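You operate a simulated robot arm through the tools that you are given. There is no shell and no other tool. Be economical: measure what you need, move in short steps, check, and stop when the job is done.

You are at the controls of a simulated two-armed robot. One attempt, no reset.

## Task
Pack aid twenty in the cream case and set it in tray two.
Fine: lay it on the foam, press it down, snap the lid shut.

It is judged by the outcome, as a careful person would: the job done as asked, and still so three seconds after it is handed in. It fails if anything else is knocked over, pushed out of place, dropped, spilled or broken. A push-on lid holds only when it is set on centred and level and pressed home; a screw cap is set on level and turned clockwise until tight.

## Robot
Two 6-joint arms with fingered hands on one trunk, hanging from a carriage that runs on a gantry, over the field with the corners [-1.147, 1.018], [-1.146, -1.282], [0.134, -1.282], [0.133, 1.018] (x, y) and turns from -345 to 343 degrees about z. Base frame: it is fixed where the carriage stands at the start and does not move with it; the origin is on the floor, on the carriage's upright axis, x ahead of it, y to its left, z up; the surface under the hand at the start is at about z = 0.903. Lengths are in m, angles in degrees, forces in N, time in s.
The left shoulder is at the start at [0.04, 0.152, 1.312], the right one opposite. With the tool pointing down near the work surface each hand reaches from about 0.52 to 0.82 m from the robot's upright axis, wherever it stands, measured 20 degrees to its own side. Places, roughly: brown case [-0.5, -3, 1.25]; brown tray one [0, -2.75, 0.25]; brown tray two [0.5, -0.4, 0.9]; cream case foam [0.5, -0.1, 0.9]; teal case [-0.75, -3, 1.25]. Payload 4 kg a hand.
The tool frame of a hand sits at the grasp point between the pads (the TCP): z along the fingers, y along the line on which they close. The tips reach 0.03 m beyond it. Largest opening 0.104 m; the body of the gripper starts 0.035 m behind the TCP. The gripper is a hand of 5 fingers: y runs from the thumb to the fingers, the wrist lies at [-0.015, -0.104, -0.178] in the tool frame.
Orientation is told as [roll, pitch, yaw] about the base's x, y, z axes, in that order, counted from this pose: with the fingers straight down and the wrist toward the robot, the tool's x, y and z point along [0, 1, 0], [1, 0, 0] and [0, 0, -1] of the base frame.

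## Interface
- The arms move only by the tool move_arm. It takes "left_deltas", "right_deltas" or both (then of equal length, played together; a hand with none holds still); each is a list of rows, each a list of 6 numbers: the turn, a rotation vector about the tool's x, y, z in degrees, then the shift along the tool's x, y, z in m. In form: [[ax, ay, az, x, y, z], ...]. A call has 1 to 12 rows; each row shifts and turns the commanded pose from where the row before left it, along the tool's axes as they then stand. Rows are played at 5 a second. More than 0.05 m and 8.6 degrees between two rows, and nothing of the call is played. A pose out of reach is approached as far as the arm can. The call stops where the force on the tool passes 70 N (or 10 N more than at its start, if that is more) or the arm is blocked; 0.2 s more then pass. In this call time passes only in rows, and 0.2 s behind the last. The reply holds the time, the measured pose of the TCP, the force on the tool along the base axes, the opening and the grip force, in the units named above and with some noise, with the torque about the TCP (base axes, N m) and any sound that the robot's microphone picked up.
- Cameras (640 x 400 px; columns grow to the right, rows downward): "scene" is now at [0.228, -0.0141, 1.59]; the picture's right is [-0.20, -0.98, 0.00], its down [-0.82, 0.17, -0.54] and it looks along [0.53, -0.11, -0.84] (base axes); focal length 290 px, centre (320, 200). "left" rides on the left gripper at [-0.06, -0.083, -0.12] in its tool frame; the picture's right is [-0.79, -0.29, 0.54], its down [0.56, -0.71, 0.44] and it looks along [0.26, 0.65, 0.72] (tool axes); focal length 234 px, centre (320, 200). "right" rides on the right gripper at [0.06, -0.083, -0.119] in its tool frame; the picture's right is [-0.79, 0.29, -0.54], its down [-0.56, -0.71, 0.44] and it looks along [-0.26, 0.65, 0.72] (tool axes); focal length 234 px, centre (320, 200). There is no depth. A picture from a camera that has moved, and an enlarged one, comes with that camera's place and axes in the base frame and with its lens.
- get_image(camera): a new picture of that camera. The clock stands still meanwhile.
- raise_lower(by): slides the trunk up (or, below 0, down) by that many m; the arms and the scene camera ride with it, the base frame stays. It gives what a move gives, with no picture.
- roll_base(legs): drives the robot by 1 to 6 legs, each [ahead, left, turn to the left] in m, m and degrees, along the robot's own axes; the way and the turn of a leg run together, so that a leg with both is an arc; at most 1.5 m and 180 degrees a leg. The arms and the cameras ride along, it lands a little off, and it stops where it bumps. It keeps to its track: a leg is cut to what the track allows. It gives what a move gives.
- curl_fingers(index, middle, ring, little, thumb_bend, thumb_turn, hand): sets how far each is bent, from 0 (flat) to 1 (curled in); at 0.3 the hand is open as for a grip, at 0.7 the pads meet at the TCP. One left out holds its place. A second passes; each finger stops where it meets its share of the squeeze, and holds until it gets a number again. It is the only way to open and close the hand. It gives what a move gives, with no picture; readings hold the bend of each and the force on index, middle, ring, little, thumb and palm. thumb_turn goes from beside the hand (0) to across from the fingers (1), as for a grip.
- head_to(pan, tilt): turns the head with the scene camera to pan (to the left, within 86 degrees either way) and tilt (down, from -29 to 69), counted from straight ahead of the robot. It gives what a move gives.
- inspect(camera, box): a new picture of the part [left, top, right, bottom] of that camera's present view, enlarged. The clock stands still meanwhile.
- finish_job(): hands the job in; it is judged then, once.

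Work in short steps. Places have to be worked out from the pictures, the camera data and where the tool is seen: move nearer, look again, correct. Check each grasp and each placing, and mend what went wrong. You have 120 turns and 108 pictures in all, those below and enlarged ones among them. Open the grippers and draw the arms clear of the work before you hand the job in, unless the task says otherwise; then end with one line.

The tools are called as name(argument=value, ...) on one line, values as JSON. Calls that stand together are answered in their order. move_arm: Moves the arms, as the interface text tells. Its arguments: {"type":"object","properties":{"left_deltas":{"type":"array","items":{"type":"array","items":{"type":"number"}}},"right_deltas":{"type":"array","items":{"type":"array","items":{"type":"number"}}}},"required":[]} The other tools are called the same way: raise_lower (by) slides the trunk up or down; curl_fingers (index, middle, ring, little, thumb_bend, thumb_turn, hand) moves the fingers one by one; roll_base (legs) drives the base; head_to (pan, tilt) turns the head that bears the scene camera; get_image (camera) takes a picture; inspect (camera, box) takes an enlarged picture of a part of a camera's view; finish_job () hands the job in.

At the start:

```text
time: 0.0
left_tcp_pos: [0.6336, 0.1356, 1.2552]
left_tcp_rot: [0.0, 0.0, 0.0]
left_force: [-1.1, 0.3, 0.3]
left_ft_torque: [-0.02, 0.01, -0.01]
left_width: 0.1034
left_finger_force: 0.0
left_shape: jaw
left_bend: [0.3, 0.3, 0.3, 0.3, 0.3, 0.97]
left_finger forces: [0.1, 0.0, 0.1, 0.0, 0.0, 0.0]
right_tcp_pos: [0.5148, -0.3503, 1.1758]
right_tcp_rot: [0.0, 0.1, 0.0]
right_force: [-0.7, 0.5, 0.1]
right_ft_torque: [0.01, 0.01, 0.0]
right_width: 0.1033
right_finger_force: 0.1
right_shape: jaw
right_bend: [0.3, 0.3, 0.3, 0.3, 0.3, 0.97]
right_finger forces: [0.1, 0.1, 0.0, 0.1, 0.0, 0.0]
trunk travel left (down, up): [-0.725, 0.075]
robot x, y, heading: [0.0011, -0.0003, 0.1]
head pan, tilt: [-11.8, 57.2]
```

scene: 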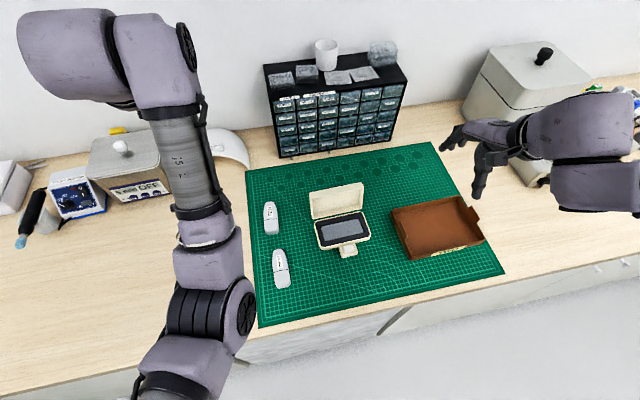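
right: 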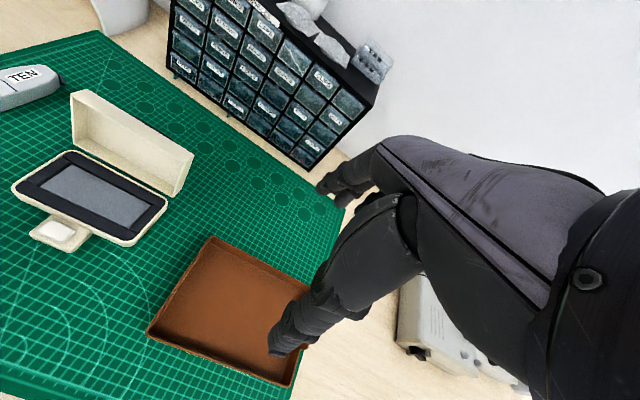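
left: 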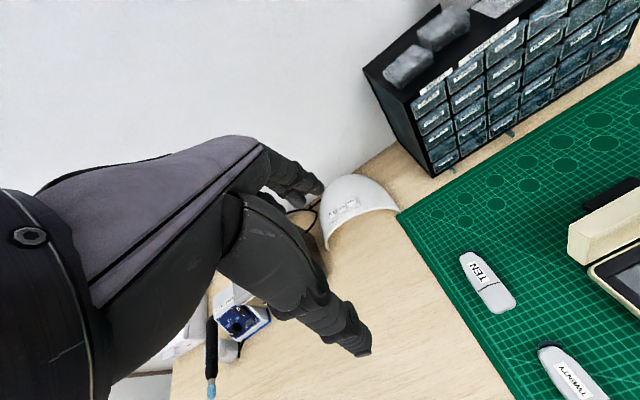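

I'll look closer at the two aids, the case and the tray before moving.

inspect(camera="scene", box=[240, 170, 400, 300])

inspect(camera="scene", box=[370, 170, 510, 280])

inspect(camera="right", box=[0, 50, 240, 270])

```text
3.08 times, centred on (320, 235) of scene
camera zoom: at [0.228, -0.0141, 1.59], right [-0.2, -0.98, 0.0], down [-0.82, 0.17, -0.54], along [0.53, -0.11, -0.84], focal length 891 px, centre (320, 92)
```

zoom: 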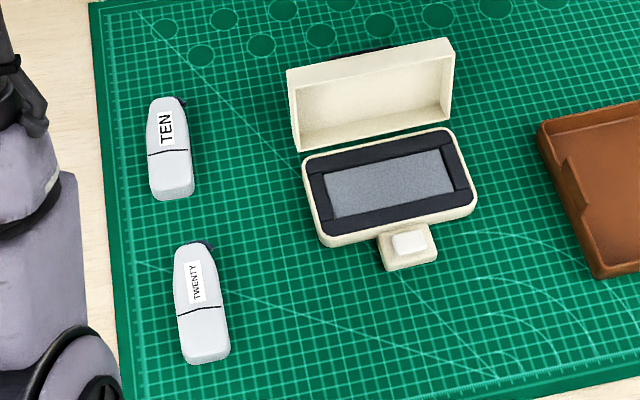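

```text
3.64 times, centred on (440, 225) of scene
camera zoom: at [0.228, -0.0141, 1.59], right [-0.2, -0.98, 0.0], down [-0.82, 0.17, -0.54], along [0.53, -0.11, -0.84], focal length 1053 px, centre (-116, 109)
```

zoom: 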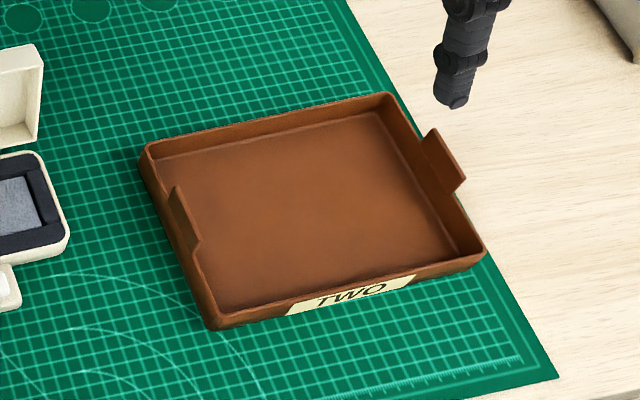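

```text
1.82 times, centred on (120, 160) of right
camera zoom: at [0.4316, -0.2902, 1.297], right [0.29, -0.79, 0.54], down [-0.71, -0.56, -0.44], along [0.65, -0.26, -0.72], focal length 426 px, centre (684, 273)
```

zoom: 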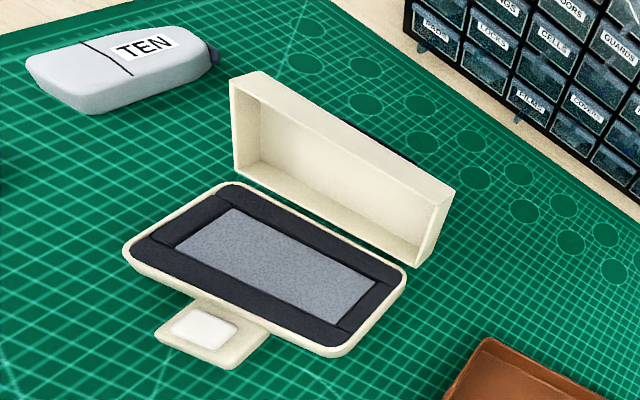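

The near aid is TWENTY, at about [0.48, 0.028] with its axis along x. The foam slot centre is about [0.546, -0.141], with its long axis along y, and the lid hinges on the far side. I'll back the base off to the left so the right arm can reach the aid and case comfortably.

roll_base(legs=[[-0.16, 0, 0], [0, 0.14, 0]])

head_to(pan=-22, tilt=48)

get_image(camera="scene")

get_image(camera="right")

```text
time: 2.4
left_tcp_pos: [0.4768, 0.2729, 1.2553]
left_tcp_rot: [0.0, 0.1, -0.4]
left_force: [0.8, 0.7, 0.0]
left_ft_torque: [-0.01, 0.06, -0.01]
left_width: 0.1038
left_finger_force: 0.1
left_shape: jaw
left_bend: [0.3, 0.3, 0.3, 0.3, 0.3, 0.97]
left_finger forces: [0.0, 0.0, 0.0, 0.0, 0.1, 0.0]
right_tcp_pos: [0.3547, -0.211, 1.1754]
right_tcp_rot: [0.0, 0.2, -0.2]
right_force: [0.1, -0.1, 0.4]
right_ft_torque: [-0.02, 0.03, 0.0]
right_width: 0.1036
right_finger_force: 0.0
right_shape: jaw
right_bend: [0.3, 0.3, 0.3, 0.3, 0.3, 0.97]
right_finger forces: [0.0, 0.0, 0.1, 0.1, 0.1, 0.0]
trunk travel left (down, up): [-0.725, 0.075]
robot x, y, heading: [-0.1564, 0.1432, -0.6]
head pan, tilt: [-11.8, 57.2]
```

```text
time: 3.1
left_tcp_pos: [0.4773, 0.2728, 1.2549]
left_tcp_rot: [0.0, 0.0, -0.4]
left_force: [0.6, 0.1, 1.0]
left_ft_torque: [0.02, 0.0, 0.0]
left_width: 0.1038
left_finger_force: 0.1
left_shape: jaw
left_bend: [0.3, 0.3, 0.3, 0.3, 0.3, 0.97]
left_finger forces: [0.1, 0.0, 0.0, 0.0, 0.0, 0.0]
right_tcp_pos: [0.3537, -0.21, 1.1761]
right_tcp_rot: [-0.1, 0.1, -0.2]
right_force: [0.1, -0.2, -0.5]
right_ft_torque: [0.01, -0.02, -0.02]
right_width: 0.1038
right_finger_force: 0.1
right_shape: jaw
right_bend: [0.3, 0.3, 0.3, 0.3, 0.3, 0.97]
right_finger forces: [0.0, 0.0, 0.0, 0.0, 0.0, 0.1]
trunk travel left (down, up): [-0.725, 0.075]
robot x, y, heading: [-0.1577, 0.1466, -0.5]
head pan, tilt: [-22.0, 48.0]
```

```text
101 pictures are left
camera scene: at [0.0741, 0.1125, 1.6019], right [-0.38, -0.92, 0.0], down [-0.69, 0.28, -0.67], along [0.62, -0.25, -0.74], focal length 290 px, centre (320, 200)
```

scene: 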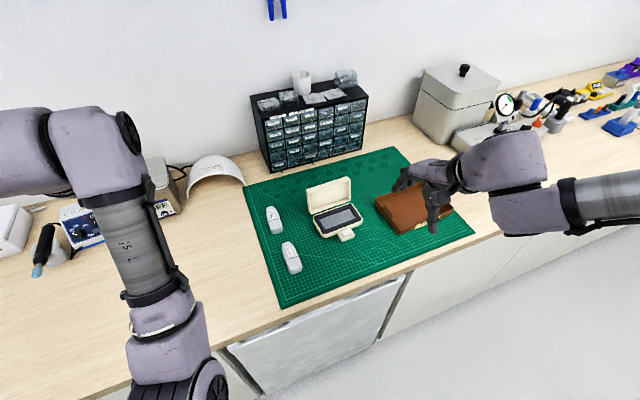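

```text
100 pictures are left
camera right: at [0.2711, -0.1499, 1.2971], right [0.28, -0.79, 0.54], down [-0.71, -0.55, -0.44], along [0.64, -0.26, -0.72], focal length 234 px, centre (320, 200)
```

right: 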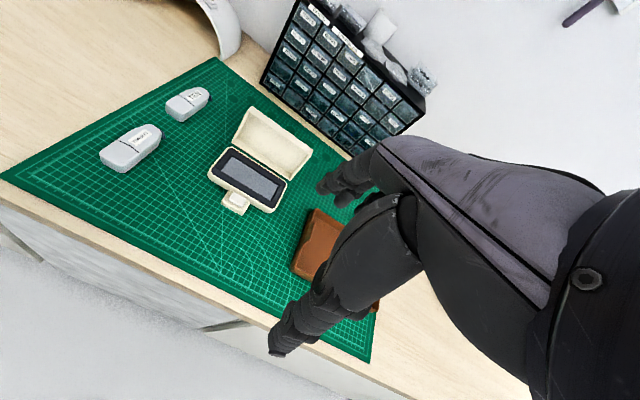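

Next I bring the right hand over TWENTY, still high, then yaw it +90° so it closes across the aid.

move_arm(right_deltas=[[0, 0, 0, 0.04, 0.021, 0.015], [0, 0, 0, 0.04, 0.021, 0.015], [0, 0, 0, 0.04, 0.021, 0.015], [0, 0, 0, 0.04, 0.021, 0.015], [0, 0, 0, 0.04, 0.021, 0.015], [0, 0, 0, 0.038, 0.021, 0.015]])

move_arm(right_deltas=[[0, 0, -8.2, 0, 0, 0], [0, 0, -8.2, 0, 0, 0], [0, 0, -8.2, 0, 0, 0], [0, 0, -8.2, 0, 0, 0], [0, 0, -8.2, 0, 0, 0], [0, 0, -8.2, 0, 0, 0], [0, 0, -8.2, 0, 0, 0], [0, 0, -8.2, 0, 0, 0], [0, 0, -8.2, 0, 0, 0], [0, 0, -8.2, 0, 0, 0], [0, 0, -8.2, 0, 0, 0]])

get_image(camera="right")

get_image(camera="scene")

```text
time: 4.5
left_tcp_pos: [0.476, 0.2722, 1.2548]
left_tcp_rot: [0.0, 0.0, -0.4]
left_force: [-0.6, 0.5, 0.2]
left_ft_torque: [0.03, -0.04, 0.01]
left_width: 0.1037
left_finger_force: 0.1
left_shape: jaw
left_bend: [0.3, 0.3, 0.3, 0.3, 0.3, 0.97]
left_finger forces: [0.0, 0.0, 0.0, 0.0, 0.0, 0.0]
right_tcp_pos: [0.3651, -0.1381, 1.0883]
right_tcp_rot: [0.1, 0.0, -0.3]
right_force: [-0.8, 0.0, 0.3]
right_ft_torque: [-0.01, 0.01, -0.04]
right_width: 0.1038
right_finger_force: 0.2
right_shape: jaw
right_bend: [0.3, 0.3, 0.3, 0.3, 0.3, 0.97]
right_finger forces: [0.0, 0.1, 0.0, 0.1, 0.0, 0.0]
right hand out of reach, approached as far as the arm can: row 2, 3, 4, 5, 6
trunk travel left (down, up): [-0.725, 0.075]
robot x, y, heading: [-0.1555, 0.1433, -0.3]
head pan, tilt: [-22.0, 48.0]
```

```text
time: 6.9
left_tcp_pos: [0.4766, 0.273, 1.2543]
left_tcp_rot: [-0.1, 0.0, -0.4]
left_force: [0.3, -0.4, -0.3]
left_ft_torque: [-0.02, -0.01, -0.02]
left_width: 0.1038
left_finger_force: 0.1
left_shape: jaw
left_bend: [0.3, 0.3, 0.3, 0.3, 0.3, 0.97]
left_finger forces: [0.0, 0.1, 0.0, 0.1, 0.0, 0.0]
right_tcp_pos: [0.3382, -0.1707, 1.0662]
right_tcp_rot: [-1.7, -1.0, 86.9]
right_force: [-0.2, 0.4, 0.4]
right_ft_torque: [-0.01, 0.02, -0.02]
right_width: 0.1038
right_finger_force: 0.0
right_shape: jaw
right_bend: [0.3, 0.3, 0.3, 0.3, 0.3, 0.97]
right_finger forces: [0.0, 0.0, 0.0, 0.0, 0.1, 0.0]
right hand out of reach, approached as far as the arm can: row 3, 4, 6
trunk travel left (down, up): [-0.725, 0.075]
robot x, y, heading: [-0.1554, 0.1427, -0.4]
head pan, tilt: [-22.0, 48.0]
```

```text
99 pictures are left
camera right: at [0.2691, -0.2536, 1.1826], right [0.79, 0.24, 0.57], down [0.53, -0.73, -0.43], along [0.31, 0.64, -0.7], focal length 234 px, centre (320, 200)
```

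right: 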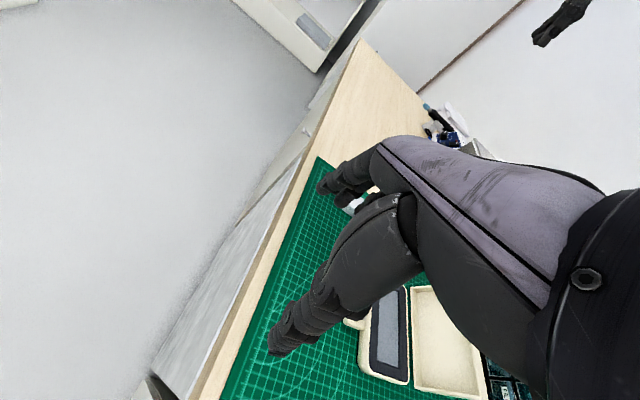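

```text
98 pictures are left
camera scene: at [0.0741, 0.1124, 1.6019], right [-0.38, -0.92, 0.0], down [-0.69, 0.28, -0.67], along [0.62, -0.25, -0.74], focal length 290 px, centre (320, 200)
```

scene: 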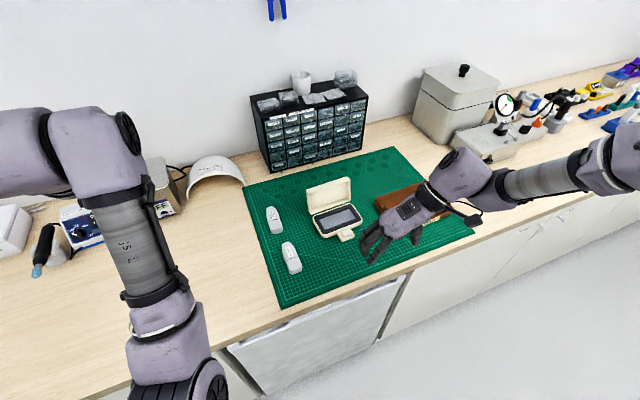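

The arm stopped short of the target, so it may be too folded. I'll extend outward first (+x), then go toward +y, and see what it reaches.

move_arm(right_deltas=[[0, 0, 0, -0.04, 0.0, 0], [0, 0, 0, -0.04, 0.0, 0], [0, 0, 0, -0.04, 0.0, 0]])

move_arm(right_deltas=[[0, 0, 0, 0, 0.04, 0], [0, 0, 0, 0, 0.04, 0], [0, 0, 0, 0, 0.04, 0]])

```text
time: 7.7
left_tcp_pos: [0.4775, 0.2737, 1.2551]
left_tcp_rot: [0.0, 0.0, -0.4]
left_force: [0.1, -0.4, 0.2]
left_ft_torque: [0.01, 0.0, 0.03]
left_width: 0.1036
left_finger_force: 0.0
left_shape: jaw
left_bend: [0.3, 0.3, 0.3, 0.3, 0.3, 0.97]
left_finger forces: [0.0, 0.1, 0.0, 0.0, 0.0, 0.1]
right_tcp_pos: [0.4138, -0.2014, 1.0726]
right_tcp_rot: [-1.8, -1.1, 86.8]
right_force: [-0.7, -0.7, 1.3]
right_ft_torque: [0.02, 0.0, -0.01]
right_width: 0.1036
right_finger_force: 0.1
right_shape: jaw
right_bend: [0.3, 0.3, 0.3, 0.3, 0.3, 0.97]
right_finger forces: [0.0, 0.0, 0.0, 0.0, 0.0, 0.1]
right hand out of reach, approached as far as the arm can: row 2, 3
trunk travel left (down, up): [-0.725, 0.075]
robot x, y, heading: [-0.1594, 0.14, -0.3]
head pan, tilt: [-22.0, 48.0]
```

```text
time: 8.5
left_tcp_pos: [0.4761, 0.2719, 1.2546]
left_tcp_rot: [0.0, -0.1, -0.3]
left_force: [0.2, 0.4, -0.5]
left_ft_torque: [-0.01, 0.0, 0.0]
left_width: 0.1037
left_finger_force: 0.0
left_shape: jaw
left_bend: [0.3, 0.3, 0.3, 0.3, 0.3, 0.97]
left_finger forces: [0.0, 0.0, 0.0, 0.0, 0.0, 0.1]
right_tcp_pos: [0.3618, -0.1333, 1.0861]
right_tcp_rot: [-1.8, -1.0, 86.9]
right_force: [0.1, 0.2, 0.4]
right_ft_torque: [-0.01, 0.0, 0.0]
right_width: 0.1038
right_finger_force: 0.0
right_shape: jaw
right_bend: [0.3, 0.3, 0.3, 0.3, 0.3, 0.97]
right_finger forces: [0.0, 0.0, 0.0, 0.0, 0.1, 0.0]
right hand out of reach, approached as far as the arm can: row 1, 2, 3
trunk travel left (down, up): [-0.725, 0.075]
robot x, y, heading: [-0.1583, 0.1433, -0.5]
head pan, tilt: [-22.0, 48.0]
```

The limit looks like azimuth: the right hand won't go further inward than about -28°. I'll shift the base left so the aid lies around -32° on the right side. The hands are well above everything.

roll_base(legs=[[0, 0.245, 0], [0.055, 0, 0]])

get_image(camera="scene")

```text
time: 10.8
left_tcp_pos: [0.533, 0.5111, 1.2551]
left_tcp_rot: [0.0, 0.1, -0.6]
left_force: [0.2, 0.1, 0.1]
left_ft_torque: [-0.02, 0.04, 0.06]
left_width: 0.1036
left_finger_force: 0.0
left_shape: jaw
left_bend: [0.3, 0.3, 0.3, 0.3, 0.3, 0.97]
left_finger forces: [0.1, 0.0, 0.0, 0.0, 0.1, 0.0]
right_tcp_pos: [0.4159, 0.1048, 1.0859]
right_tcp_rot: [-1.8, -1.1, 86.6]
right_force: [-0.6, 0.9, -0.3]
right_ft_torque: [-0.03, 0.0, -0.03]
right_width: 0.1038
right_finger_force: 0.1
right_shape: jaw
right_bend: [0.3, 0.3, 0.3, 0.3, 0.3, 0.97]
right_finger forces: [0.1, 0.0, 0.1, 0.1, 0.1, 0.0]
trunk travel left (down, up): [-0.725, 0.075]
robot x, y, heading: [-0.1048, 0.3804, -0.5]
head pan, tilt: [-22.0, 48.0]
```

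```text
97 pictures are left
camera scene: at [0.1299, 0.3511, 1.6019], right [-0.38, -0.92, 0.0], down [-0.69, 0.28, -0.67], along [0.62, -0.26, -0.74], focal length 290 px, centre (320, 200)
```

scene: 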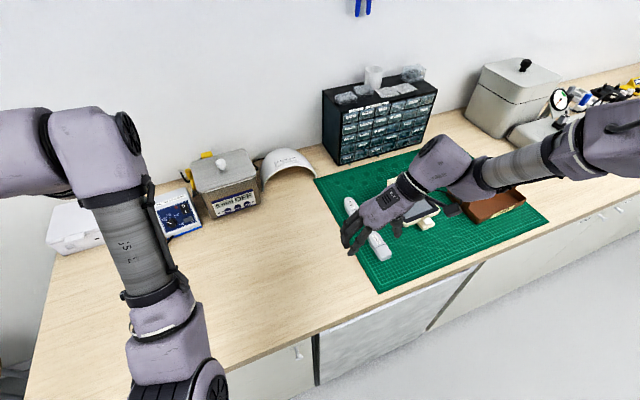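

The pose moved cleanly. I'll put the TCP above the aid, level the small tilt, and look.

move_arm(right_deltas=[[-1.8, 1.1, -1.4, -0.023, -0.024, 0], [0, 0, 0, -0.023, -0.024, 0.02], [0, 0, 0, -0.022, -0.025, 0.02]])

get_image(camera="scene")

get_image(camera="right")

```text
time: 11.6
left_tcp_pos: [0.5334, 0.5114, 1.2557]
left_tcp_rot: [0.0, 0.0, -0.6]
left_force: [-0.4, -0.6, 0.0]
left_ft_torque: [0.0, -0.01, -0.03]
left_width: 0.1038
left_finger_force: 0.0
left_shape: jaw
left_bend: [0.3, 0.3, 0.3, 0.3, 0.3, 0.97]
left_finger forces: [0.1, 0.0, 0.0, 0.1, 0.0, 0.0]
right_tcp_pos: [0.4658, 0.0303, 1.0545]
right_tcp_rot: [-0.9, -2.6, 88.0]
right_force: [0.3, -0.1, -0.1]
right_ft_torque: [0.0, 0.03, -0.01]
right_width: 0.1039
right_finger_force: 0.1
right_shape: jaw
right_bend: [0.3, 0.3, 0.3, 0.3, 0.3, 0.97]
right_finger forces: [0.0, 0.0, 0.0, 0.0, 0.1, 0.0]
right hand out of reach, approached as far as the arm can: row 2, 3
trunk travel left (down, up): [-0.725, 0.075]
robot x, y, heading: [-0.1033, 0.3826, -0.5]
head pan, tilt: [-22.0, 48.0]
```

```text
96 pictures are left
camera scene: at [0.1299, 0.3511, 1.602], right [-0.38, -0.92, 0.0], down [-0.69, 0.28, -0.67], along [0.62, -0.26, -0.74], focal length 290 px, centre (320, 200)
```

scene: 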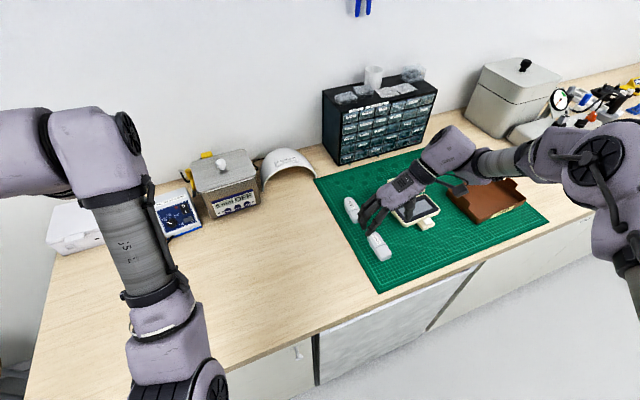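

```text
95 pictures are left
camera right: at [0.4009, -0.0566, 1.171], right [0.79, 0.23, 0.57], down [0.54, -0.7, -0.46], along [0.29, 0.67, -0.68], focal length 234 px, centre (320, 200)
```

right: 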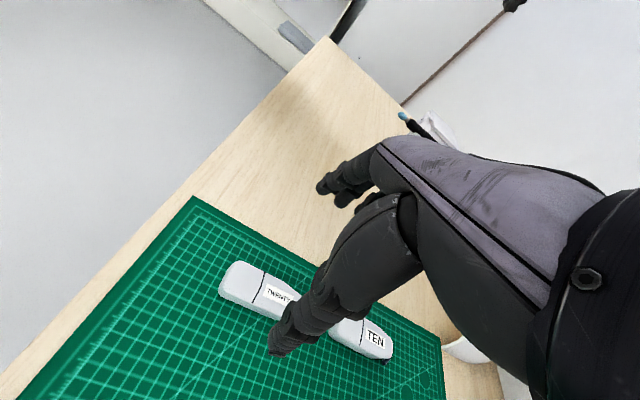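

Only about 1.4 cm short in x. The reach figures hold near the surface, so I'll try lowering with a small +x correction and see whether it opens up.

move_arm(right_deltas=[[-0.9, 2.6, 0, 0, 0, 0.02], [0, 0, 0, -0.012, 0, 0.02]])

```text
time: 12.2
left_tcp_pos: [0.5321, 0.5106, 1.2551]
left_tcp_rot: [-0.1, -0.1, -0.5]
left_force: [0.0, -0.1, -1.0]
left_ft_torque: [0.0, 0.03, 0.02]
left_width: 0.1037
left_finger_force: 0.1
left_shape: jaw
left_bend: [0.3, 0.3, 0.3, 0.3, 0.3, 0.97]
left_finger forces: [0.0, 0.0, 0.1, 0.0, 0.0, 0.0]
right_tcp_pos: [0.4491, 0.0427, 1.0436]
right_tcp_rot: [1.8, -3.7, 88.0]
right_force: [0.2, -1.4, -0.4]
right_ft_torque: [0.02, 0.04, 0.01]
right_width: 0.1039
right_finger_force: 0.1
right_shape: jaw
right_bend: [0.3, 0.3, 0.3, 0.3, 0.3, 0.97]
right_finger forces: [0.0, 0.0, 0.0, 0.1, 0.0, 0.0]
right hand out of reach, approached as far as the arm can: row 1, 2
trunk travel left (down, up): [-0.725, 0.075]
robot x, y, heading: [-0.1044, 0.3774, -0.5]
head pan, tilt: [-22.0, 48.0]
```

My estimate is that the wrist is near a joint limit at yaw 90° relative to the body. I'll unwind the hand to a comfortable yaw and lift it. Then I'll reposition the base with a heading of about 60°, so the same grasp yaw needs only about 28° relative to the body.

move_arm(right_deltas=[[0, 0, 0, 0, 0, -0.03], [0, 0, 0, 0, 0, -0.03], [0, 0, 8, 0, 0, -0.02], [0, 0, 8, 0, 0, 0], [0, 0, 8, 0, 0, 0], [0, 0, 8, 0, 0, 0], [0, 0, 8, 0, 0, 0], [0, 0, 8, 0, 0, 0], [0, 0, 8, 0, 0, 0], [0, 0, 5, 0, 0, 0]])

roll_base(legs=[[0, 0, 30], [-0.293, -0.628, 0], [0, 0, 30]])

```text
time: 14.4
left_tcp_pos: [0.5329, 0.5117, 1.2543]
left_tcp_rot: [0.0, 0.0, -0.6]
left_force: [0.0, -0.7, 0.9]
left_ft_torque: [0.01, -0.04, 0.01]
left_width: 0.1037
left_finger_force: 0.1
left_shape: jaw
left_bend: [0.3, 0.3, 0.3, 0.3, 0.3, 0.97]
left_finger forces: [0.0, 0.0, 0.1, 0.0, 0.0, 0.0]
right_tcp_pos: [0.4519, 0.0381, 1.1247]
right_tcp_rot: [4.2, -0.2, 27.1]
right_force: [-0.2, 0.6, -0.8]
right_ft_torque: [0.0, 0.05, 0.04]
right_width: 0.1037
right_finger_force: 0.0
right_shape: jaw
right_bend: [0.3, 0.3, 0.3, 0.3, 0.3, 0.97]
right_finger forces: [0.0, 0.0, 0.1, 0.1, 0.0, 0.1]
trunk travel left (down, up): [-0.725, 0.075]
robot x, y, heading: [-0.103, 0.3827, -0.4]
head pan, tilt: [-22.0, 48.0]
```

```text
time: 21.1
left_tcp_pos: [0.1609, 0.3096, 1.2543]
left_tcp_rot: [0.0, -0.1, 58.3]
left_force: [0.1, 0.1, -0.1]
left_ft_torque: [0.01, 0.0, -0.02]
left_width: 0.1039
left_finger_force: 0.0
left_shape: jaw
left_bend: [0.3, 0.3, 0.3, 0.3, 0.3, 0.97]
left_finger forces: [0.0, 0.1, 0.0, 0.0, 0.0, 0.1]
right_tcp_pos: [0.5232, -0.0033, 1.1247]
right_tcp_rot: [4.3, -0.2, 85.9]
right_force: [0.9, 0.2, -0.2]
right_ft_torque: [-0.02, 0.03, 0.02]
right_width: 0.1038
right_finger_force: 0.1
right_shape: jaw
right_bend: [0.3, 0.3, 0.3, 0.3, 0.3, 0.97]
right_finger forces: [0.0, 0.0, 0.0, 0.0, 0.0, 0.0]
trunk travel left (down, up): [-0.725, 0.075]
robot x, y, heading: [-0.0597, -0.3005, 58.2]
head pan, tilt: [-22.0, 48.0]
```

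Heading is 58° and the hand is nearly over the aid. I'll level it, centre it over the aid, come down a bit, and look with both cameras.

move_arm(right_deltas=[[0.2, -4.3, -2, 0.015, 0.01, 0.02], [0, 0, 0, 0.015, 0.01, 0.02], [0, 0, 0, 0.015, 0.008, 0.02]])

head_to(pan=-32, tilt=55)

get_image(camera="scene")

get_image(camera="right")

```text
time: 21.9
left_tcp_pos: [0.1611, 0.3098, 1.2556]
left_tcp_rot: [0.0, 0.1, 58.3]
left_force: [1.2, -0.2, 0.3]
left_ft_torque: [0.01, -0.01, -0.01]
left_width: 0.1038
left_finger_force: 0.0
left_shape: jaw
left_bend: [0.3, 0.3, 0.3, 0.3, 0.3, 0.97]
left_finger forces: [0.0, 0.0, 0.1, 0.0, 0.0, 0.0]
right_tcp_pos: [0.5093, -0.0081, 1.0963]
right_tcp_rot: [-0.3, 0.1, 88.0]
right_force: [-0.1, 0.4, -0.2]
right_ft_torque: [-0.02, -0.03, 0.0]
right_width: 0.1039
right_finger_force: 0.0
right_shape: jaw
right_bend: [0.3, 0.3, 0.3, 0.3, 0.3, 0.97]
right_finger forces: [0.1, 0.1, 0.0, 0.0, 0.0, 0.1]
right hand out of reach, approached as far as the arm can: row 1, 2, 3
trunk travel left (down, up): [-0.725, 0.075]
robot x, y, heading: [-0.0578, -0.3011, 58.3]
head pan, tilt: [-22.0, 48.0]
```

```text
time: 22.6
left_tcp_pos: [0.1614, 0.3106, 1.2551]
left_tcp_rot: [0.0, 0.0, 58.3]
left_force: [0.1, 0.7, -0.3]
left_ft_torque: [-0.04, 0.01, -0.03]
left_width: 0.104
left_finger_force: 0.0
left_shape: jaw
left_bend: [0.3, 0.3, 0.3, 0.3, 0.3, 0.97]
left_finger forces: [0.0, 0.0, 0.0, 0.1, 0.0, 0.0]
right_tcp_pos: [0.5092, -0.0072, 1.0973]
right_tcp_rot: [-0.1, 0.0, 87.9]
right_force: [-0.6, -0.6, 0.4]
right_ft_torque: [0.01, 0.01, 0.01]
right_width: 0.1038
right_finger_force: 0.1
right_shape: jaw
right_bend: [0.3, 0.3, 0.3, 0.3, 0.3, 0.97]
right_finger forces: [0.0, 0.0, 0.0, 0.0, 0.1, 0.0]
trunk travel left (down, up): [-0.725, 0.075]
robot x, y, heading: [-0.0555, -0.299, 58.4]
head pan, tilt: [-32.0, 55.0]
```

```text
94 pictures are left
camera scene: at [0.0902, -0.1321, 1.5927], right [0.44, -0.9, 0.0], down [-0.73, -0.36, -0.57], along [0.51, 0.25, -0.82], focal length 290 px, centre (320, 200)
```

scene: 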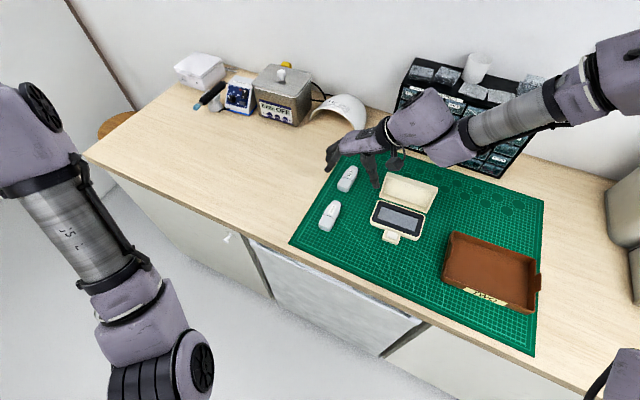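

```text
93 pictures are left
camera right: at [0.446, -0.0899, 1.2179], right [0.8, 0.26, 0.54], down [0.53, -0.73, -0.43], along [0.28, 0.64, -0.72], focal length 234 px, centre (320, 200)
```

right: 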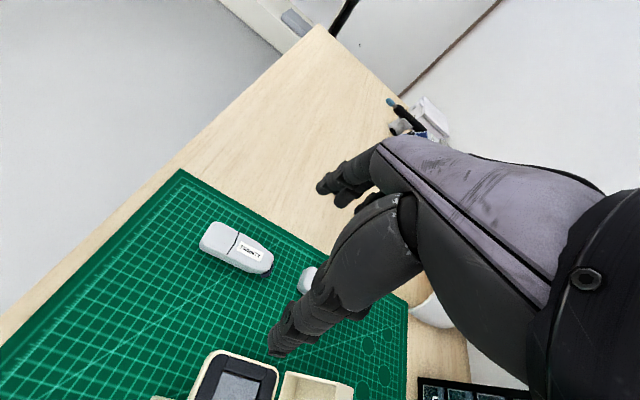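

The right arm's elbow-out posture seems to block motion ahead and inward. I'll probe the left arm, which started reaching further ahead, by moving it down and forward where it hangs in free space.

move_arm(left_deltas=[[0, 0, 0, 0, 0, 0.05], [0, 0, 0, 0, 0, 0.05], [0, 0, 0, 0, 0, 0.05], [0, 0, 0, 0, 0, 0.05]])

head_to(pan=20, tilt=45)

get_image(camera="scene")

```text
time: 23.6
left_tcp_pos: [0.1627, 0.3104, 1.0556]
left_tcp_rot: [0.0, 0.0, 58.2]
left_force: [0.6, 0.2, -0.7]
left_ft_torque: [0.0, 0.03, 0.0]
left_width: 0.1039
left_finger_force: 0.1
left_shape: jaw
left_bend: [0.3, 0.3, 0.3, 0.3, 0.3, 0.97]
left_finger forces: [0.0, 0.1, 0.0, 0.0, 0.0, 0.1]
right_tcp_pos: [0.5095, -0.0088, 1.097]
right_tcp_rot: [-0.1, 0.0, 87.9]
right_force: [0.4, 0.9, 0.7]
right_ft_torque: [0.02, 0.04, -0.02]
right_width: 0.1037
right_finger_force: 0.1
right_shape: jaw
right_bend: [0.3, 0.3, 0.3, 0.3, 0.3, 0.97]
right_finger forces: [0.1, 0.1, 0.0, 0.0, 0.0, 0.0]
trunk travel left (down, up): [-0.725, 0.075]
robot x, y, heading: [-0.0552, -0.296, 58.3]
head pan, tilt: [-32.0, 55.0]
```

```text
time: 24.8
left_tcp_pos: [0.1632, 0.3094, 1.0562]
left_tcp_rot: [0.1, 0.0, 58.3]
left_force: [-0.1, -0.6, 0.9]
left_ft_torque: [0.01, 0.03, -0.03]
left_width: 0.1039
left_finger_force: 0.0
left_shape: jaw
left_bend: [0.3, 0.3, 0.3, 0.3, 0.3, 0.97]
left_finger forces: [0.0, 0.1, 0.1, 0.0, 0.0, 0.0]
right_tcp_pos: [0.51, -0.0077, 1.097]
right_tcp_rot: [-0.1, 0.0, 87.9]
right_force: [0.7, -0.6, 0.2]
right_ft_torque: [0.0, -0.02, -0.02]
right_width: 0.1038
right_finger_force: 0.0
right_shape: jaw
right_bend: [0.3, 0.3, 0.3, 0.3, 0.3, 0.97]
right_finger forces: [0.0, 0.0, 0.0, 0.0, 0.0, 0.1]
trunk travel left (down, up): [-0.725, 0.075]
robot x, y, heading: [-0.0575, -0.2993, 58.2]
head pan, tilt: [20.0, 45.0]
```

```text
92 pictures are left
camera scene: at [0.0421, -0.0844, 1.6061], right [0.98, -0.2, 0.0], down [-0.14, -0.69, -0.71], along [0.14, 0.69, -0.71], focal length 290 px, centre (320, 200)
```

scene: 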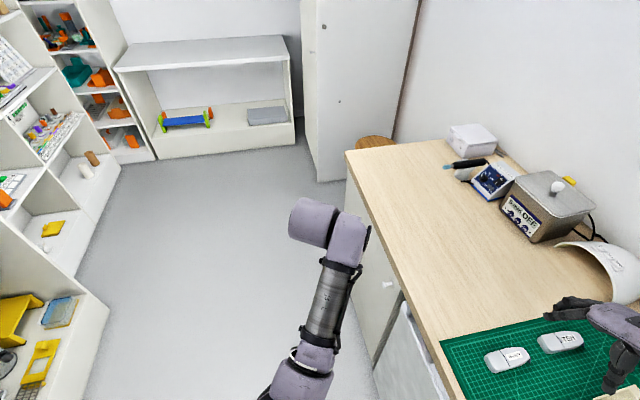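

The left arm goes down freely, so I'll use it. I'll raise it a little, turn the base to heading -30°, then slide to about [-0.10, 0.18] so the aid and case both sit in the left arm's range. The right hand will hang clear, off the bench.

move_arm(left_deltas=[[0, 0, 0, 0, 0, -0.05], [0, 0, 0, 0, 0, -0.05], [0, 0, 0, 0, 0, -0.02]], right_deltas=[[0, 0, 0, 0, 0, -0.03], [0, 0, 0, 0, 0, -0.03], [0, 0, 0, 0, 0, -0.02]])

roll_base(legs=[[0, 0, -88], [-0.277, 0.394, 0]])

head_to(pan=5, tilt=57)

get_image(camera="scene")

```text
time: 25.6
left_tcp_pos: [0.1616, 0.3084, 1.1761]
left_tcp_rot: [0.1, 0.0, 58.4]
left_force: [0.3, -0.1, 0.3]
left_ft_torque: [-0.04, 0.0, 0.03]
left_width: 0.1038
left_finger_force: 0.0
left_shape: jaw
left_bend: [0.3, 0.3, 0.3, 0.3, 0.3, 0.97]
left_finger forces: [0.1, 0.1, 0.0, 0.1, 0.0, 0.1]
right_tcp_pos: [0.5018, 0.0014, 1.1516]
right_tcp_rot: [-0.8, -2.4, 87.4]
right_force: [-0.4, 0.1, -0.1]
right_ft_torque: [0.02, 0.0, 0.0]
right_width: 0.1038
right_finger_force: 0.2
right_shape: jaw
right_bend: [0.3, 0.3, 0.3, 0.3, 0.3, 0.97]
right_finger forces: [0.1, 0.0, 0.1, 0.0, 0.0, 0.0]
right hand out of reach, approached as far as the arm can: row 1, 2, 3
trunk travel left (down, up): [-0.725, 0.075]
robot x, y, heading: [-0.0615, -0.2994, 58.5]
head pan, tilt: [20.0, 45.0]
```

```text
time: 32.4
left_tcp_pos: [0.5328, -0.0535, 1.175]
left_tcp_rot: [0.0, 0.0, -33.9]
left_force: [-0.2, -0.5, 0.1]
left_ft_torque: [0.02, 0.0, 0.01]
left_width: 0.1038
left_finger_force: 0.1
left_shape: jaw
left_bend: [0.3, 0.3, 0.3, 0.3, 0.3, 0.97]
left_finger forces: [0.0, 0.0, 0.0, 0.0, 0.1, 0.0]
right_tcp_pos: [0.2141, -0.3834, 1.1492]
right_tcp_rot: [-0.8, -2.6, -4.5]
right_force: [-0.6, -0.6, -0.6]
right_ft_torque: [0.0, -0.01, 0.04]
right_width: 0.1037
right_finger_force: 0.0
right_shape: jaw
right_bend: [0.3, 0.3, 0.3, 0.3, 0.3, 0.97]
right_finger forces: [0.1, 0.0, 0.0, 0.0, 0.1, 0.0]
trunk travel left (down, up): [-0.725, 0.075]
robot x, y, heading: [-0.0697, 0.184, -33.6]
head pan, tilt: [20.0, 45.0]
```

```text
time: 33.2
left_tcp_pos: [0.5348, -0.0545, 1.1756]
left_tcp_rot: [0.0, 0.0, -33.7]
left_force: [0.1, -0.8, 0.4]
left_ft_torque: [-0.02, -0.03, 0.0]
left_width: 0.1036
left_finger_force: 0.1
left_shape: jaw
left_bend: [0.3, 0.3, 0.3, 0.3, 0.3, 0.97]
left_finger forces: [0.0, 0.0, 0.0, 0.0, 0.0, 0.1]
right_tcp_pos: [0.214, -0.3849, 1.1497]
right_tcp_rot: [-0.8, -2.5, -4.5]
right_force: [0.4, 0.1, -0.6]
right_ft_torque: [-0.03, 0.03, 0.0]
right_width: 0.1038
right_finger_force: 0.1
right_shape: jaw
right_bend: [0.3, 0.3, 0.3, 0.3, 0.3, 0.97]
right_finger forces: [0.0, 0.1, 0.1, 0.0, 0.0, 0.1]
trunk travel left (down, up): [-0.725, 0.075]
robot x, y, heading: [-0.064, 0.1883, -33.8]
head pan, tilt: [5.0, 57.0]
```

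```text
91 pictures are left
camera scene: at [0.1267, 0.0648, 1.5903], right [-0.48, -0.88, 0.0], down [-0.74, 0.4, -0.55], along [0.48, -0.26, -0.84], focal length 290 px, centre (320, 200)
```

scene: 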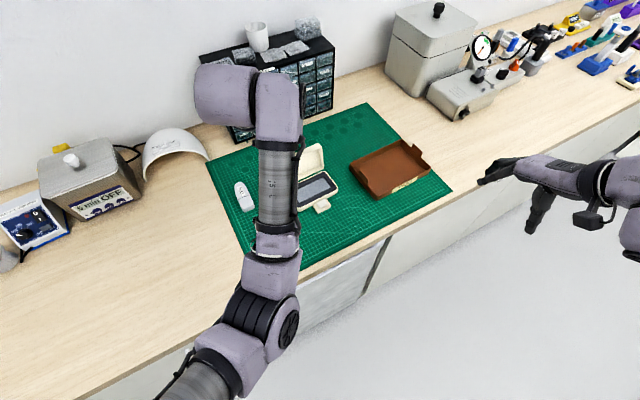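

The left arm is in an elbow-up posture with its hand over the mat. I'll rotate it to yaw -92°, to close across the aid with the wrist to the left.

move_arm(left_deltas=[[0, 0, 8.3, 0, 0, 0], [0, 0, 8.3, 0, 0, 0], [0, 0, 8.3, 0, 0, 0], [0, 0, 8.3, 0, 0, 0], [0, 0, 8.3, 0, 0, 0], [0, 0, 8.3, 0, 0, 0], [0, 0, 8.3, 0, 0, 0]])

get_image(camera="left")

get_image(camera="scene")

```text
time: 34.8
left_tcp_pos: [0.5328, -0.0533, 1.1763]
left_tcp_rot: [0.0, 0.0, -92.1]
left_force: [-0.1, 0.5, 0.1]
left_ft_torque: [0.0, 0.01, -0.02]
left_width: 0.1036
left_finger_force: 0.1
left_shape: jaw
left_bend: [0.3, 0.3, 0.3, 0.3, 0.3, 0.97]
left_finger forces: [0.0, 0.0, 0.0, 0.1, 0.0, 0.0]
right_tcp_pos: [0.2135, -0.3828, 1.1496]
right_tcp_rot: [-0.8, -2.5, -4.4]
right_force: [-0.6, 0.4, 1.1]
right_ft_torque: [-0.01, 0.01, 0.01]
right_width: 0.1037
right_finger_force: 0.0
right_shape: jaw
right_bend: [0.3, 0.3, 0.3, 0.3, 0.3, 0.97]
right_finger forces: [0.0, 0.0, 0.0, 0.1, 0.1, 0.0]
trunk travel left (down, up): [-0.725, 0.075]
robot x, y, heading: [-0.0681, 0.1859, -33.5]
head pan, tilt: [5.0, 57.0]
```

```text
90 pictures are left
camera left: at [0.4761, 0.0315, 1.2955], right [-0.78, 0.32, -0.54], down [0.58, 0.69, -0.44], along [0.23, -0.66, -0.72], focal length 234 px, centre (320, 200)
```

left: 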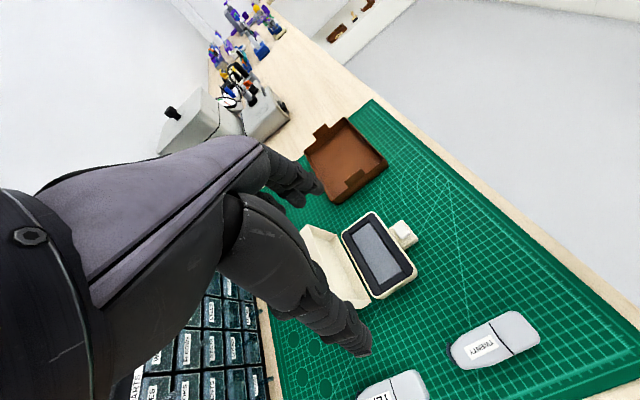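

```text
89 pictures are left
camera scene: at [0.1266, 0.0647, 1.5902], right [-0.48, -0.88, 0.0], down [-0.74, 0.4, -0.54], along [0.48, -0.26, -0.84], focal length 290 px, centre (320, 200)
```

scene: 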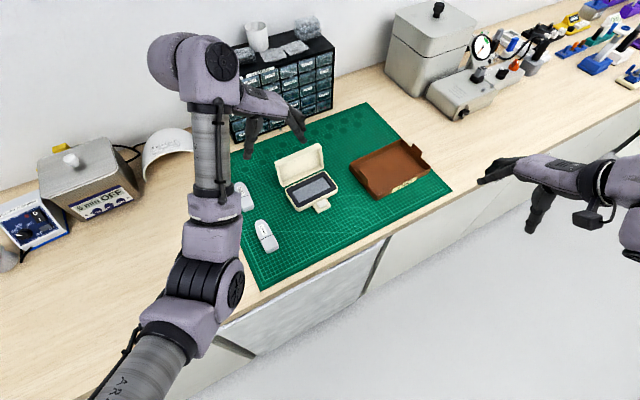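

The full yaw was reached. The left camera also puts the aid's centre near [0.477, 0.029]. I'll move above it and down to z≈1.03.

move_arm(left_deltas=[[0, 0, 0, -0.019, -0.027, 0], [0, 0, 0, -0.019, -0.027, 0.03], [0, 0, 0, -0.018, -0.027, 0.04], [0, 0, 0, 0, 0, 0.04], [0, 0, 0, 0, 0, 0.036]])

get_image(camera="left")

inspect(camera="scene", box=[200, 120, 360, 290])

```text
refused: row 3 steps farther than a row can; nothing moved
```

```text
88 pictures are left
camera left: at [0.4761, 0.0315, 1.2955], right [-0.78, 0.32, -0.54], down [0.58, 0.69, -0.44], along [0.23, -0.66, -0.72], focal length 234 px, centre (320, 200)
```

left: 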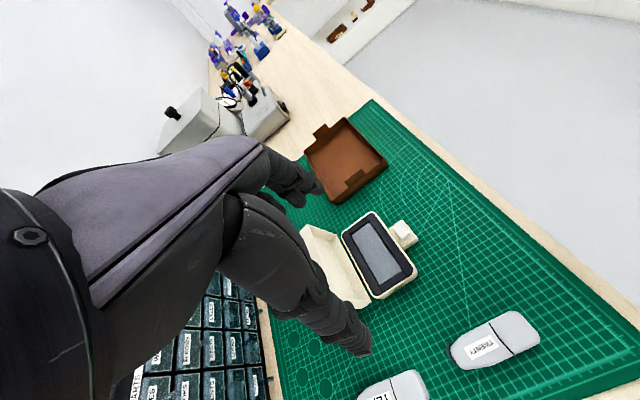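

```text
2.35 times, centred on (280, 205) of scene
camera zoom: at [0.1266, 0.0647, 1.5902], right [-0.48, -0.88, 0.0], down [-0.74, 0.4, -0.54], along [0.48, -0.26, -0.84], focal length 681 px, centre (414, 188)
```

zoom: 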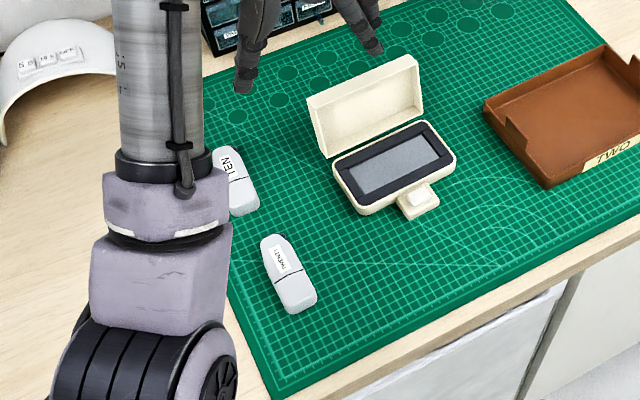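

Row 3 was too long a step; I'll resend it with smaller rows.

move_arm(left_deltas=[[0, 0, 0, -0.019, -0.027, 0.02], [0, 0, 0, -0.019, -0.027, 0.03], [0, 0, 0, -0.018, -0.027, 0.03], [0, 0, 0, 0, 0, 0.04], [0, 0, 0, 0, 0, 0.026]])

get_image(camera="left")

inspect(camera="scene", box=[200, 120, 360, 290])

```text
time: 36.0
left_tcp_pos: [0.4972, 0.0187, 1.0173]
left_tcp_rot: [0.0, -0.1, -91.9]
left_force: [1.0, 0.0, -0.9]
left_ft_torque: [0.0, -0.02, 0.0]
left_width: 0.1036
left_finger_force: 0.1
left_shape: jaw
left_bend: [0.3, 0.3, 0.3, 0.3, 0.3, 0.97]
left_finger forces: [0.0, 0.0, 0.0, 0.0, 0.0, 0.1]
left hand out of reach, approached as far as the arm can: row 1, 2
right_tcp_pos: [0.2146, -0.3833, 1.1492]
right_tcp_rot: [-0.8, -2.4, -4.4]
right_force: [0.6, -0.6, -0.3]
right_ft_torque: [-0.01, -0.03, 0.02]
right_width: 0.1037
right_finger_force: 0.1
right_shape: jaw
right_bend: [0.3, 0.3, 0.3, 0.3, 0.3, 0.97]
right_finger forces: [0.0, 0.0, 0.0, 0.1, 0.0, 0.0]
trunk travel left (down, up): [-0.725, 0.075]
robot x, y, heading: [-0.0701, 0.1896, -33.9]
head pan, tilt: [5.0, 57.0]
```

```text
86 pictures are left
camera left: at [0.4392, 0.1046, 1.1364], right [-0.78, 0.31, -0.54], down [0.58, 0.69, -0.44], along [0.24, -0.66, -0.72], focal length 234 px, centre (320, 200)
```

left: 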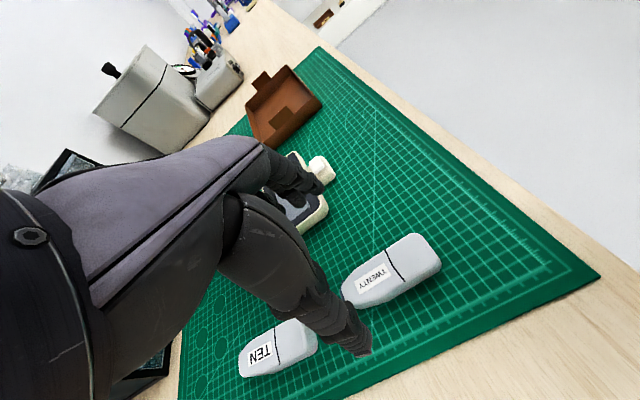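

```text
2.35 times, centred on (280, 205) of scene
camera zoom: at [0.1266, 0.0647, 1.5902], right [-0.48, -0.88, 0.0], down [-0.74, 0.4, -0.54], along [0.48, -0.26, -0.84], focal length 681 px, centre (414, 188)
```

zoom: 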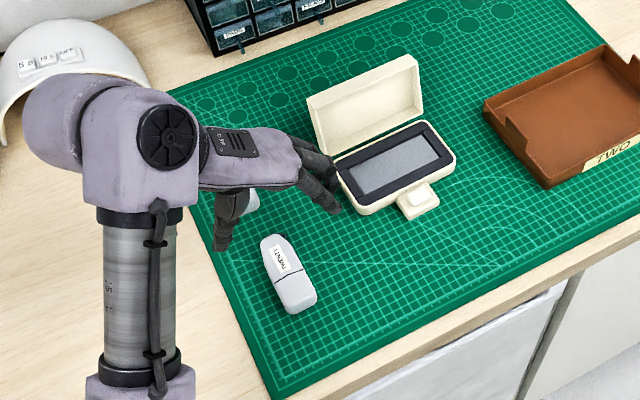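

The hand is at its inner reach limit. The aid's centre is confirmed at about [0.477, 0.028] with its axis roughly -2°. I'll back the base off 5 cm.

roll_base(legs=[[-0.06, 0, 0]])

```text
time: 36.9
left_tcp_pos: [0.4472, 0.0511, 1.0166]
left_tcp_rot: [0.0, 0.0, -91.9]
left_force: [0.1, -0.2, 0.0]
left_ft_torque: [0.01, -0.01, -0.01]
left_width: 0.1039
left_finger_force: 0.1
left_shape: jaw
left_bend: [0.3, 0.3, 0.3, 0.3, 0.3, 0.97]
left_finger forces: [0.1, 0.1, 0.1, 0.1, 0.0, 0.0]
right_tcp_pos: [0.1632, -0.3511, 1.1497]
right_tcp_rot: [-0.8, -2.4, -4.5]
right_force: [0.3, 0.0, 0.9]
right_ft_torque: [-0.01, 0.0, 0.0]
right_width: 0.1039
right_finger_force: 0.0
right_shape: jaw
right_bend: [0.3, 0.3, 0.3, 0.3, 0.3, 0.97]
right_finger forces: [0.0, 0.0, 0.0, 0.1, 0.1, 0.0]
trunk travel left (down, up): [-0.725, 0.075]
robot x, y, heading: [-0.1165, 0.2201, -33.8]
head pan, tilt: [5.0, 57.0]
```

I'll centre over the aid and lower to z≈0.97, with the fingertips still just above it.

move_arm(left_deltas=[[0, 0, 0, 0.0155, 0.0105, 0], [0, 0, 0, 0.0155, 0.0105, 0.02], [0, 0, 0, 0, 0, 0.022]])

get_image(camera="left")

inspect(camera="scene", box=[200, 120, 360, 290])

```text
time: 37.7
left_tcp_pos: [0.479, 0.0294, 0.9761]
left_tcp_rot: [0.1, 0.0, -91.9]
left_force: [0.0, 0.1, 0.1]
left_ft_torque: [-0.02, -0.03, -0.04]
left_width: 0.104
left_finger_force: 0.1
left_shape: jaw
left_bend: [0.3, 0.3, 0.3, 0.3, 0.3, 0.97]
left_finger forces: [0.1, 0.1, 0.1, 0.0, 0.0, 0.0]
right_tcp_pos: [0.163, -0.35, 1.1494]
right_tcp_rot: [-0.9, -2.5, -4.5]
right_force: [0.9, -0.6, 0.0]
right_ft_torque: [0.02, 0.0, -0.01]
right_width: 0.104
right_finger_force: 0.1
right_shape: jaw
right_bend: [0.3, 0.3, 0.3, 0.3, 0.3, 0.97]
right_finger forces: [0.0, 0.1, 0.1, 0.1, 0.1, 0.1]
trunk travel left (down, up): [-0.725, 0.075]
robot x, y, heading: [-0.1177, 0.2204, -33.9]
head pan, tilt: [5.0, 57.0]
```

```text
84 pictures are left
camera left: at [0.4203, 0.1145, 1.095], right [-0.78, 0.31, -0.54], down [0.58, 0.69, -0.44], along [0.24, -0.66, -0.72], focal length 234 px, centre (320, 200)
```

left: 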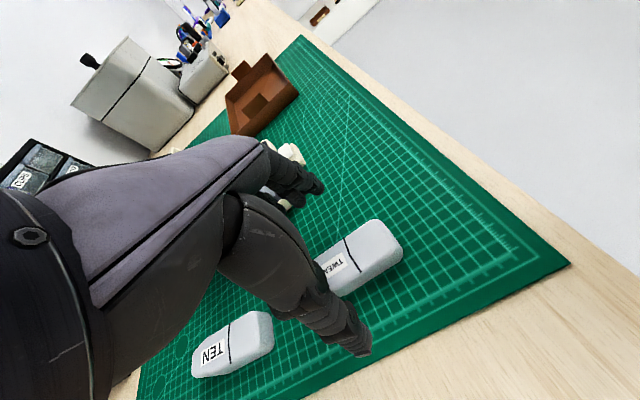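

```text
2.35 times, centred on (280, 205) of scene
camera zoom: at [0.077, 0.0977, 1.5902], right [-0.48, -0.88, 0.0], down [-0.73, 0.4, -0.54], along [0.48, -0.26, -0.84], focal length 681 px, centre (414, 188)
```

zoom: 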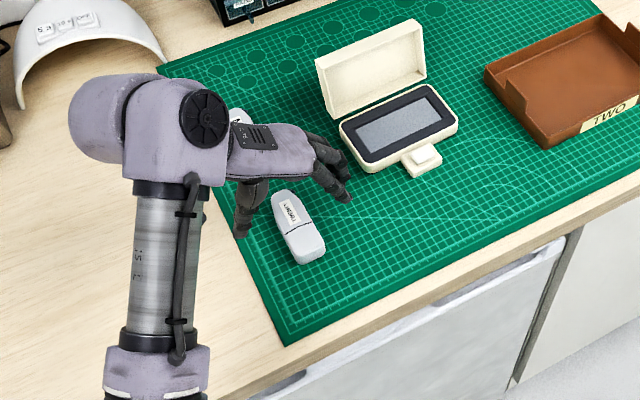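

The projections agree: the TCP is centred over the aid. Now I go down to z≈0.94 with small last steps.

move_arm(left_deltas=[[0, 0, 0, 0, 0, 0.015], [0, 0, 0, 0, 0, 0.012], [0, 0, 0, 0, 0, 0.008]])

inspect(camera="scene", box=[230, 130, 310, 190])

inspect(camera="left", box=[220, 140, 460, 400])

```text
time: 38.5
left_tcp_pos: [0.479, 0.0285, 0.9395]
left_tcp_rot: [0.0, 0.1, -91.9]
left_force: [0.8, -0.4, 0.8]
left_ft_torque: [-0.07, -0.01, 0.03]
left_width: 0.1035
left_finger_force: 0.1
left_shape: jaw
left_bend: [0.3, 0.3, 0.3, 0.3, 0.3, 0.97]
left_finger forces: [0.1, 0.0, 0.1, 0.0, 0.0, 0.1]
right_tcp_pos: [0.1632, -0.3507, 1.1494]
right_tcp_rot: [-0.8, -2.6, -4.6]
right_force: [-0.7, -0.7, 0.0]
right_ft_torque: [-0.01, -0.01, -0.01]
right_width: 0.1038
right_finger_force: 0.0
right_shape: jaw
right_bend: [0.3, 0.3, 0.3, 0.3, 0.3, 0.97]
right_finger forces: [0.0, 0.1, 0.0, 0.1, 0.0, 0.1]
trunk travel left (down, up): [-0.725, 0.075]
robot x, y, heading: [-0.1145, 0.2236, -33.9]
head pan, tilt: [5.0, 57.0]
```

```text
6.67 times, centred on (270, 160) of scene
camera zoom: at [0.077, 0.0977, 1.5902], right [-0.48, -0.88, 0.0], down [-0.74, 0.4, -0.54], along [0.48, -0.26, -0.84], focal length 1930 px, centre (653, 467)
```

zoom: 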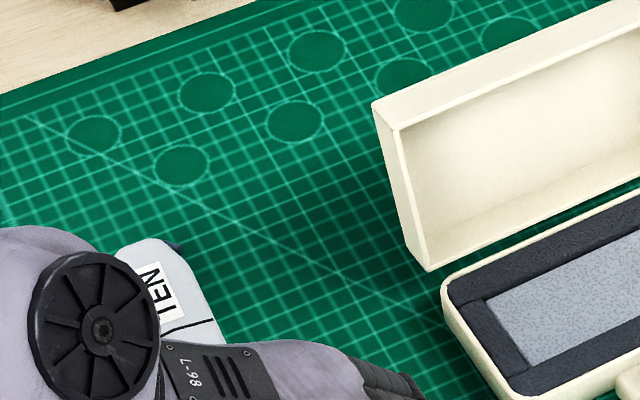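

```text
1.54 times, centred on (340, 270) of left
camera zoom: at [0.4209, 0.1144, 1.0604], right [-0.78, 0.31, -0.54], down [0.58, 0.69, -0.44], along [0.24, -0.66, -0.72], focal length 360 px, centre (289, 92)
```

zoom: 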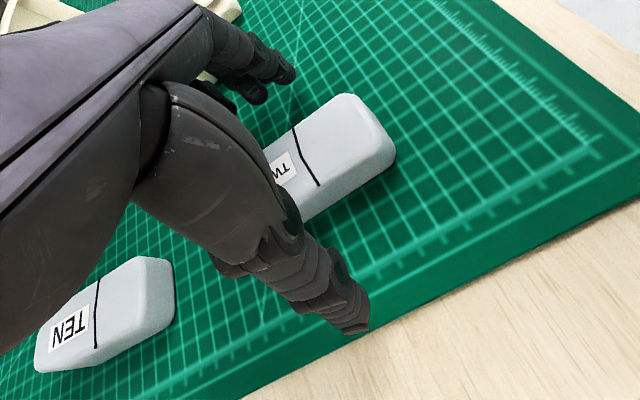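

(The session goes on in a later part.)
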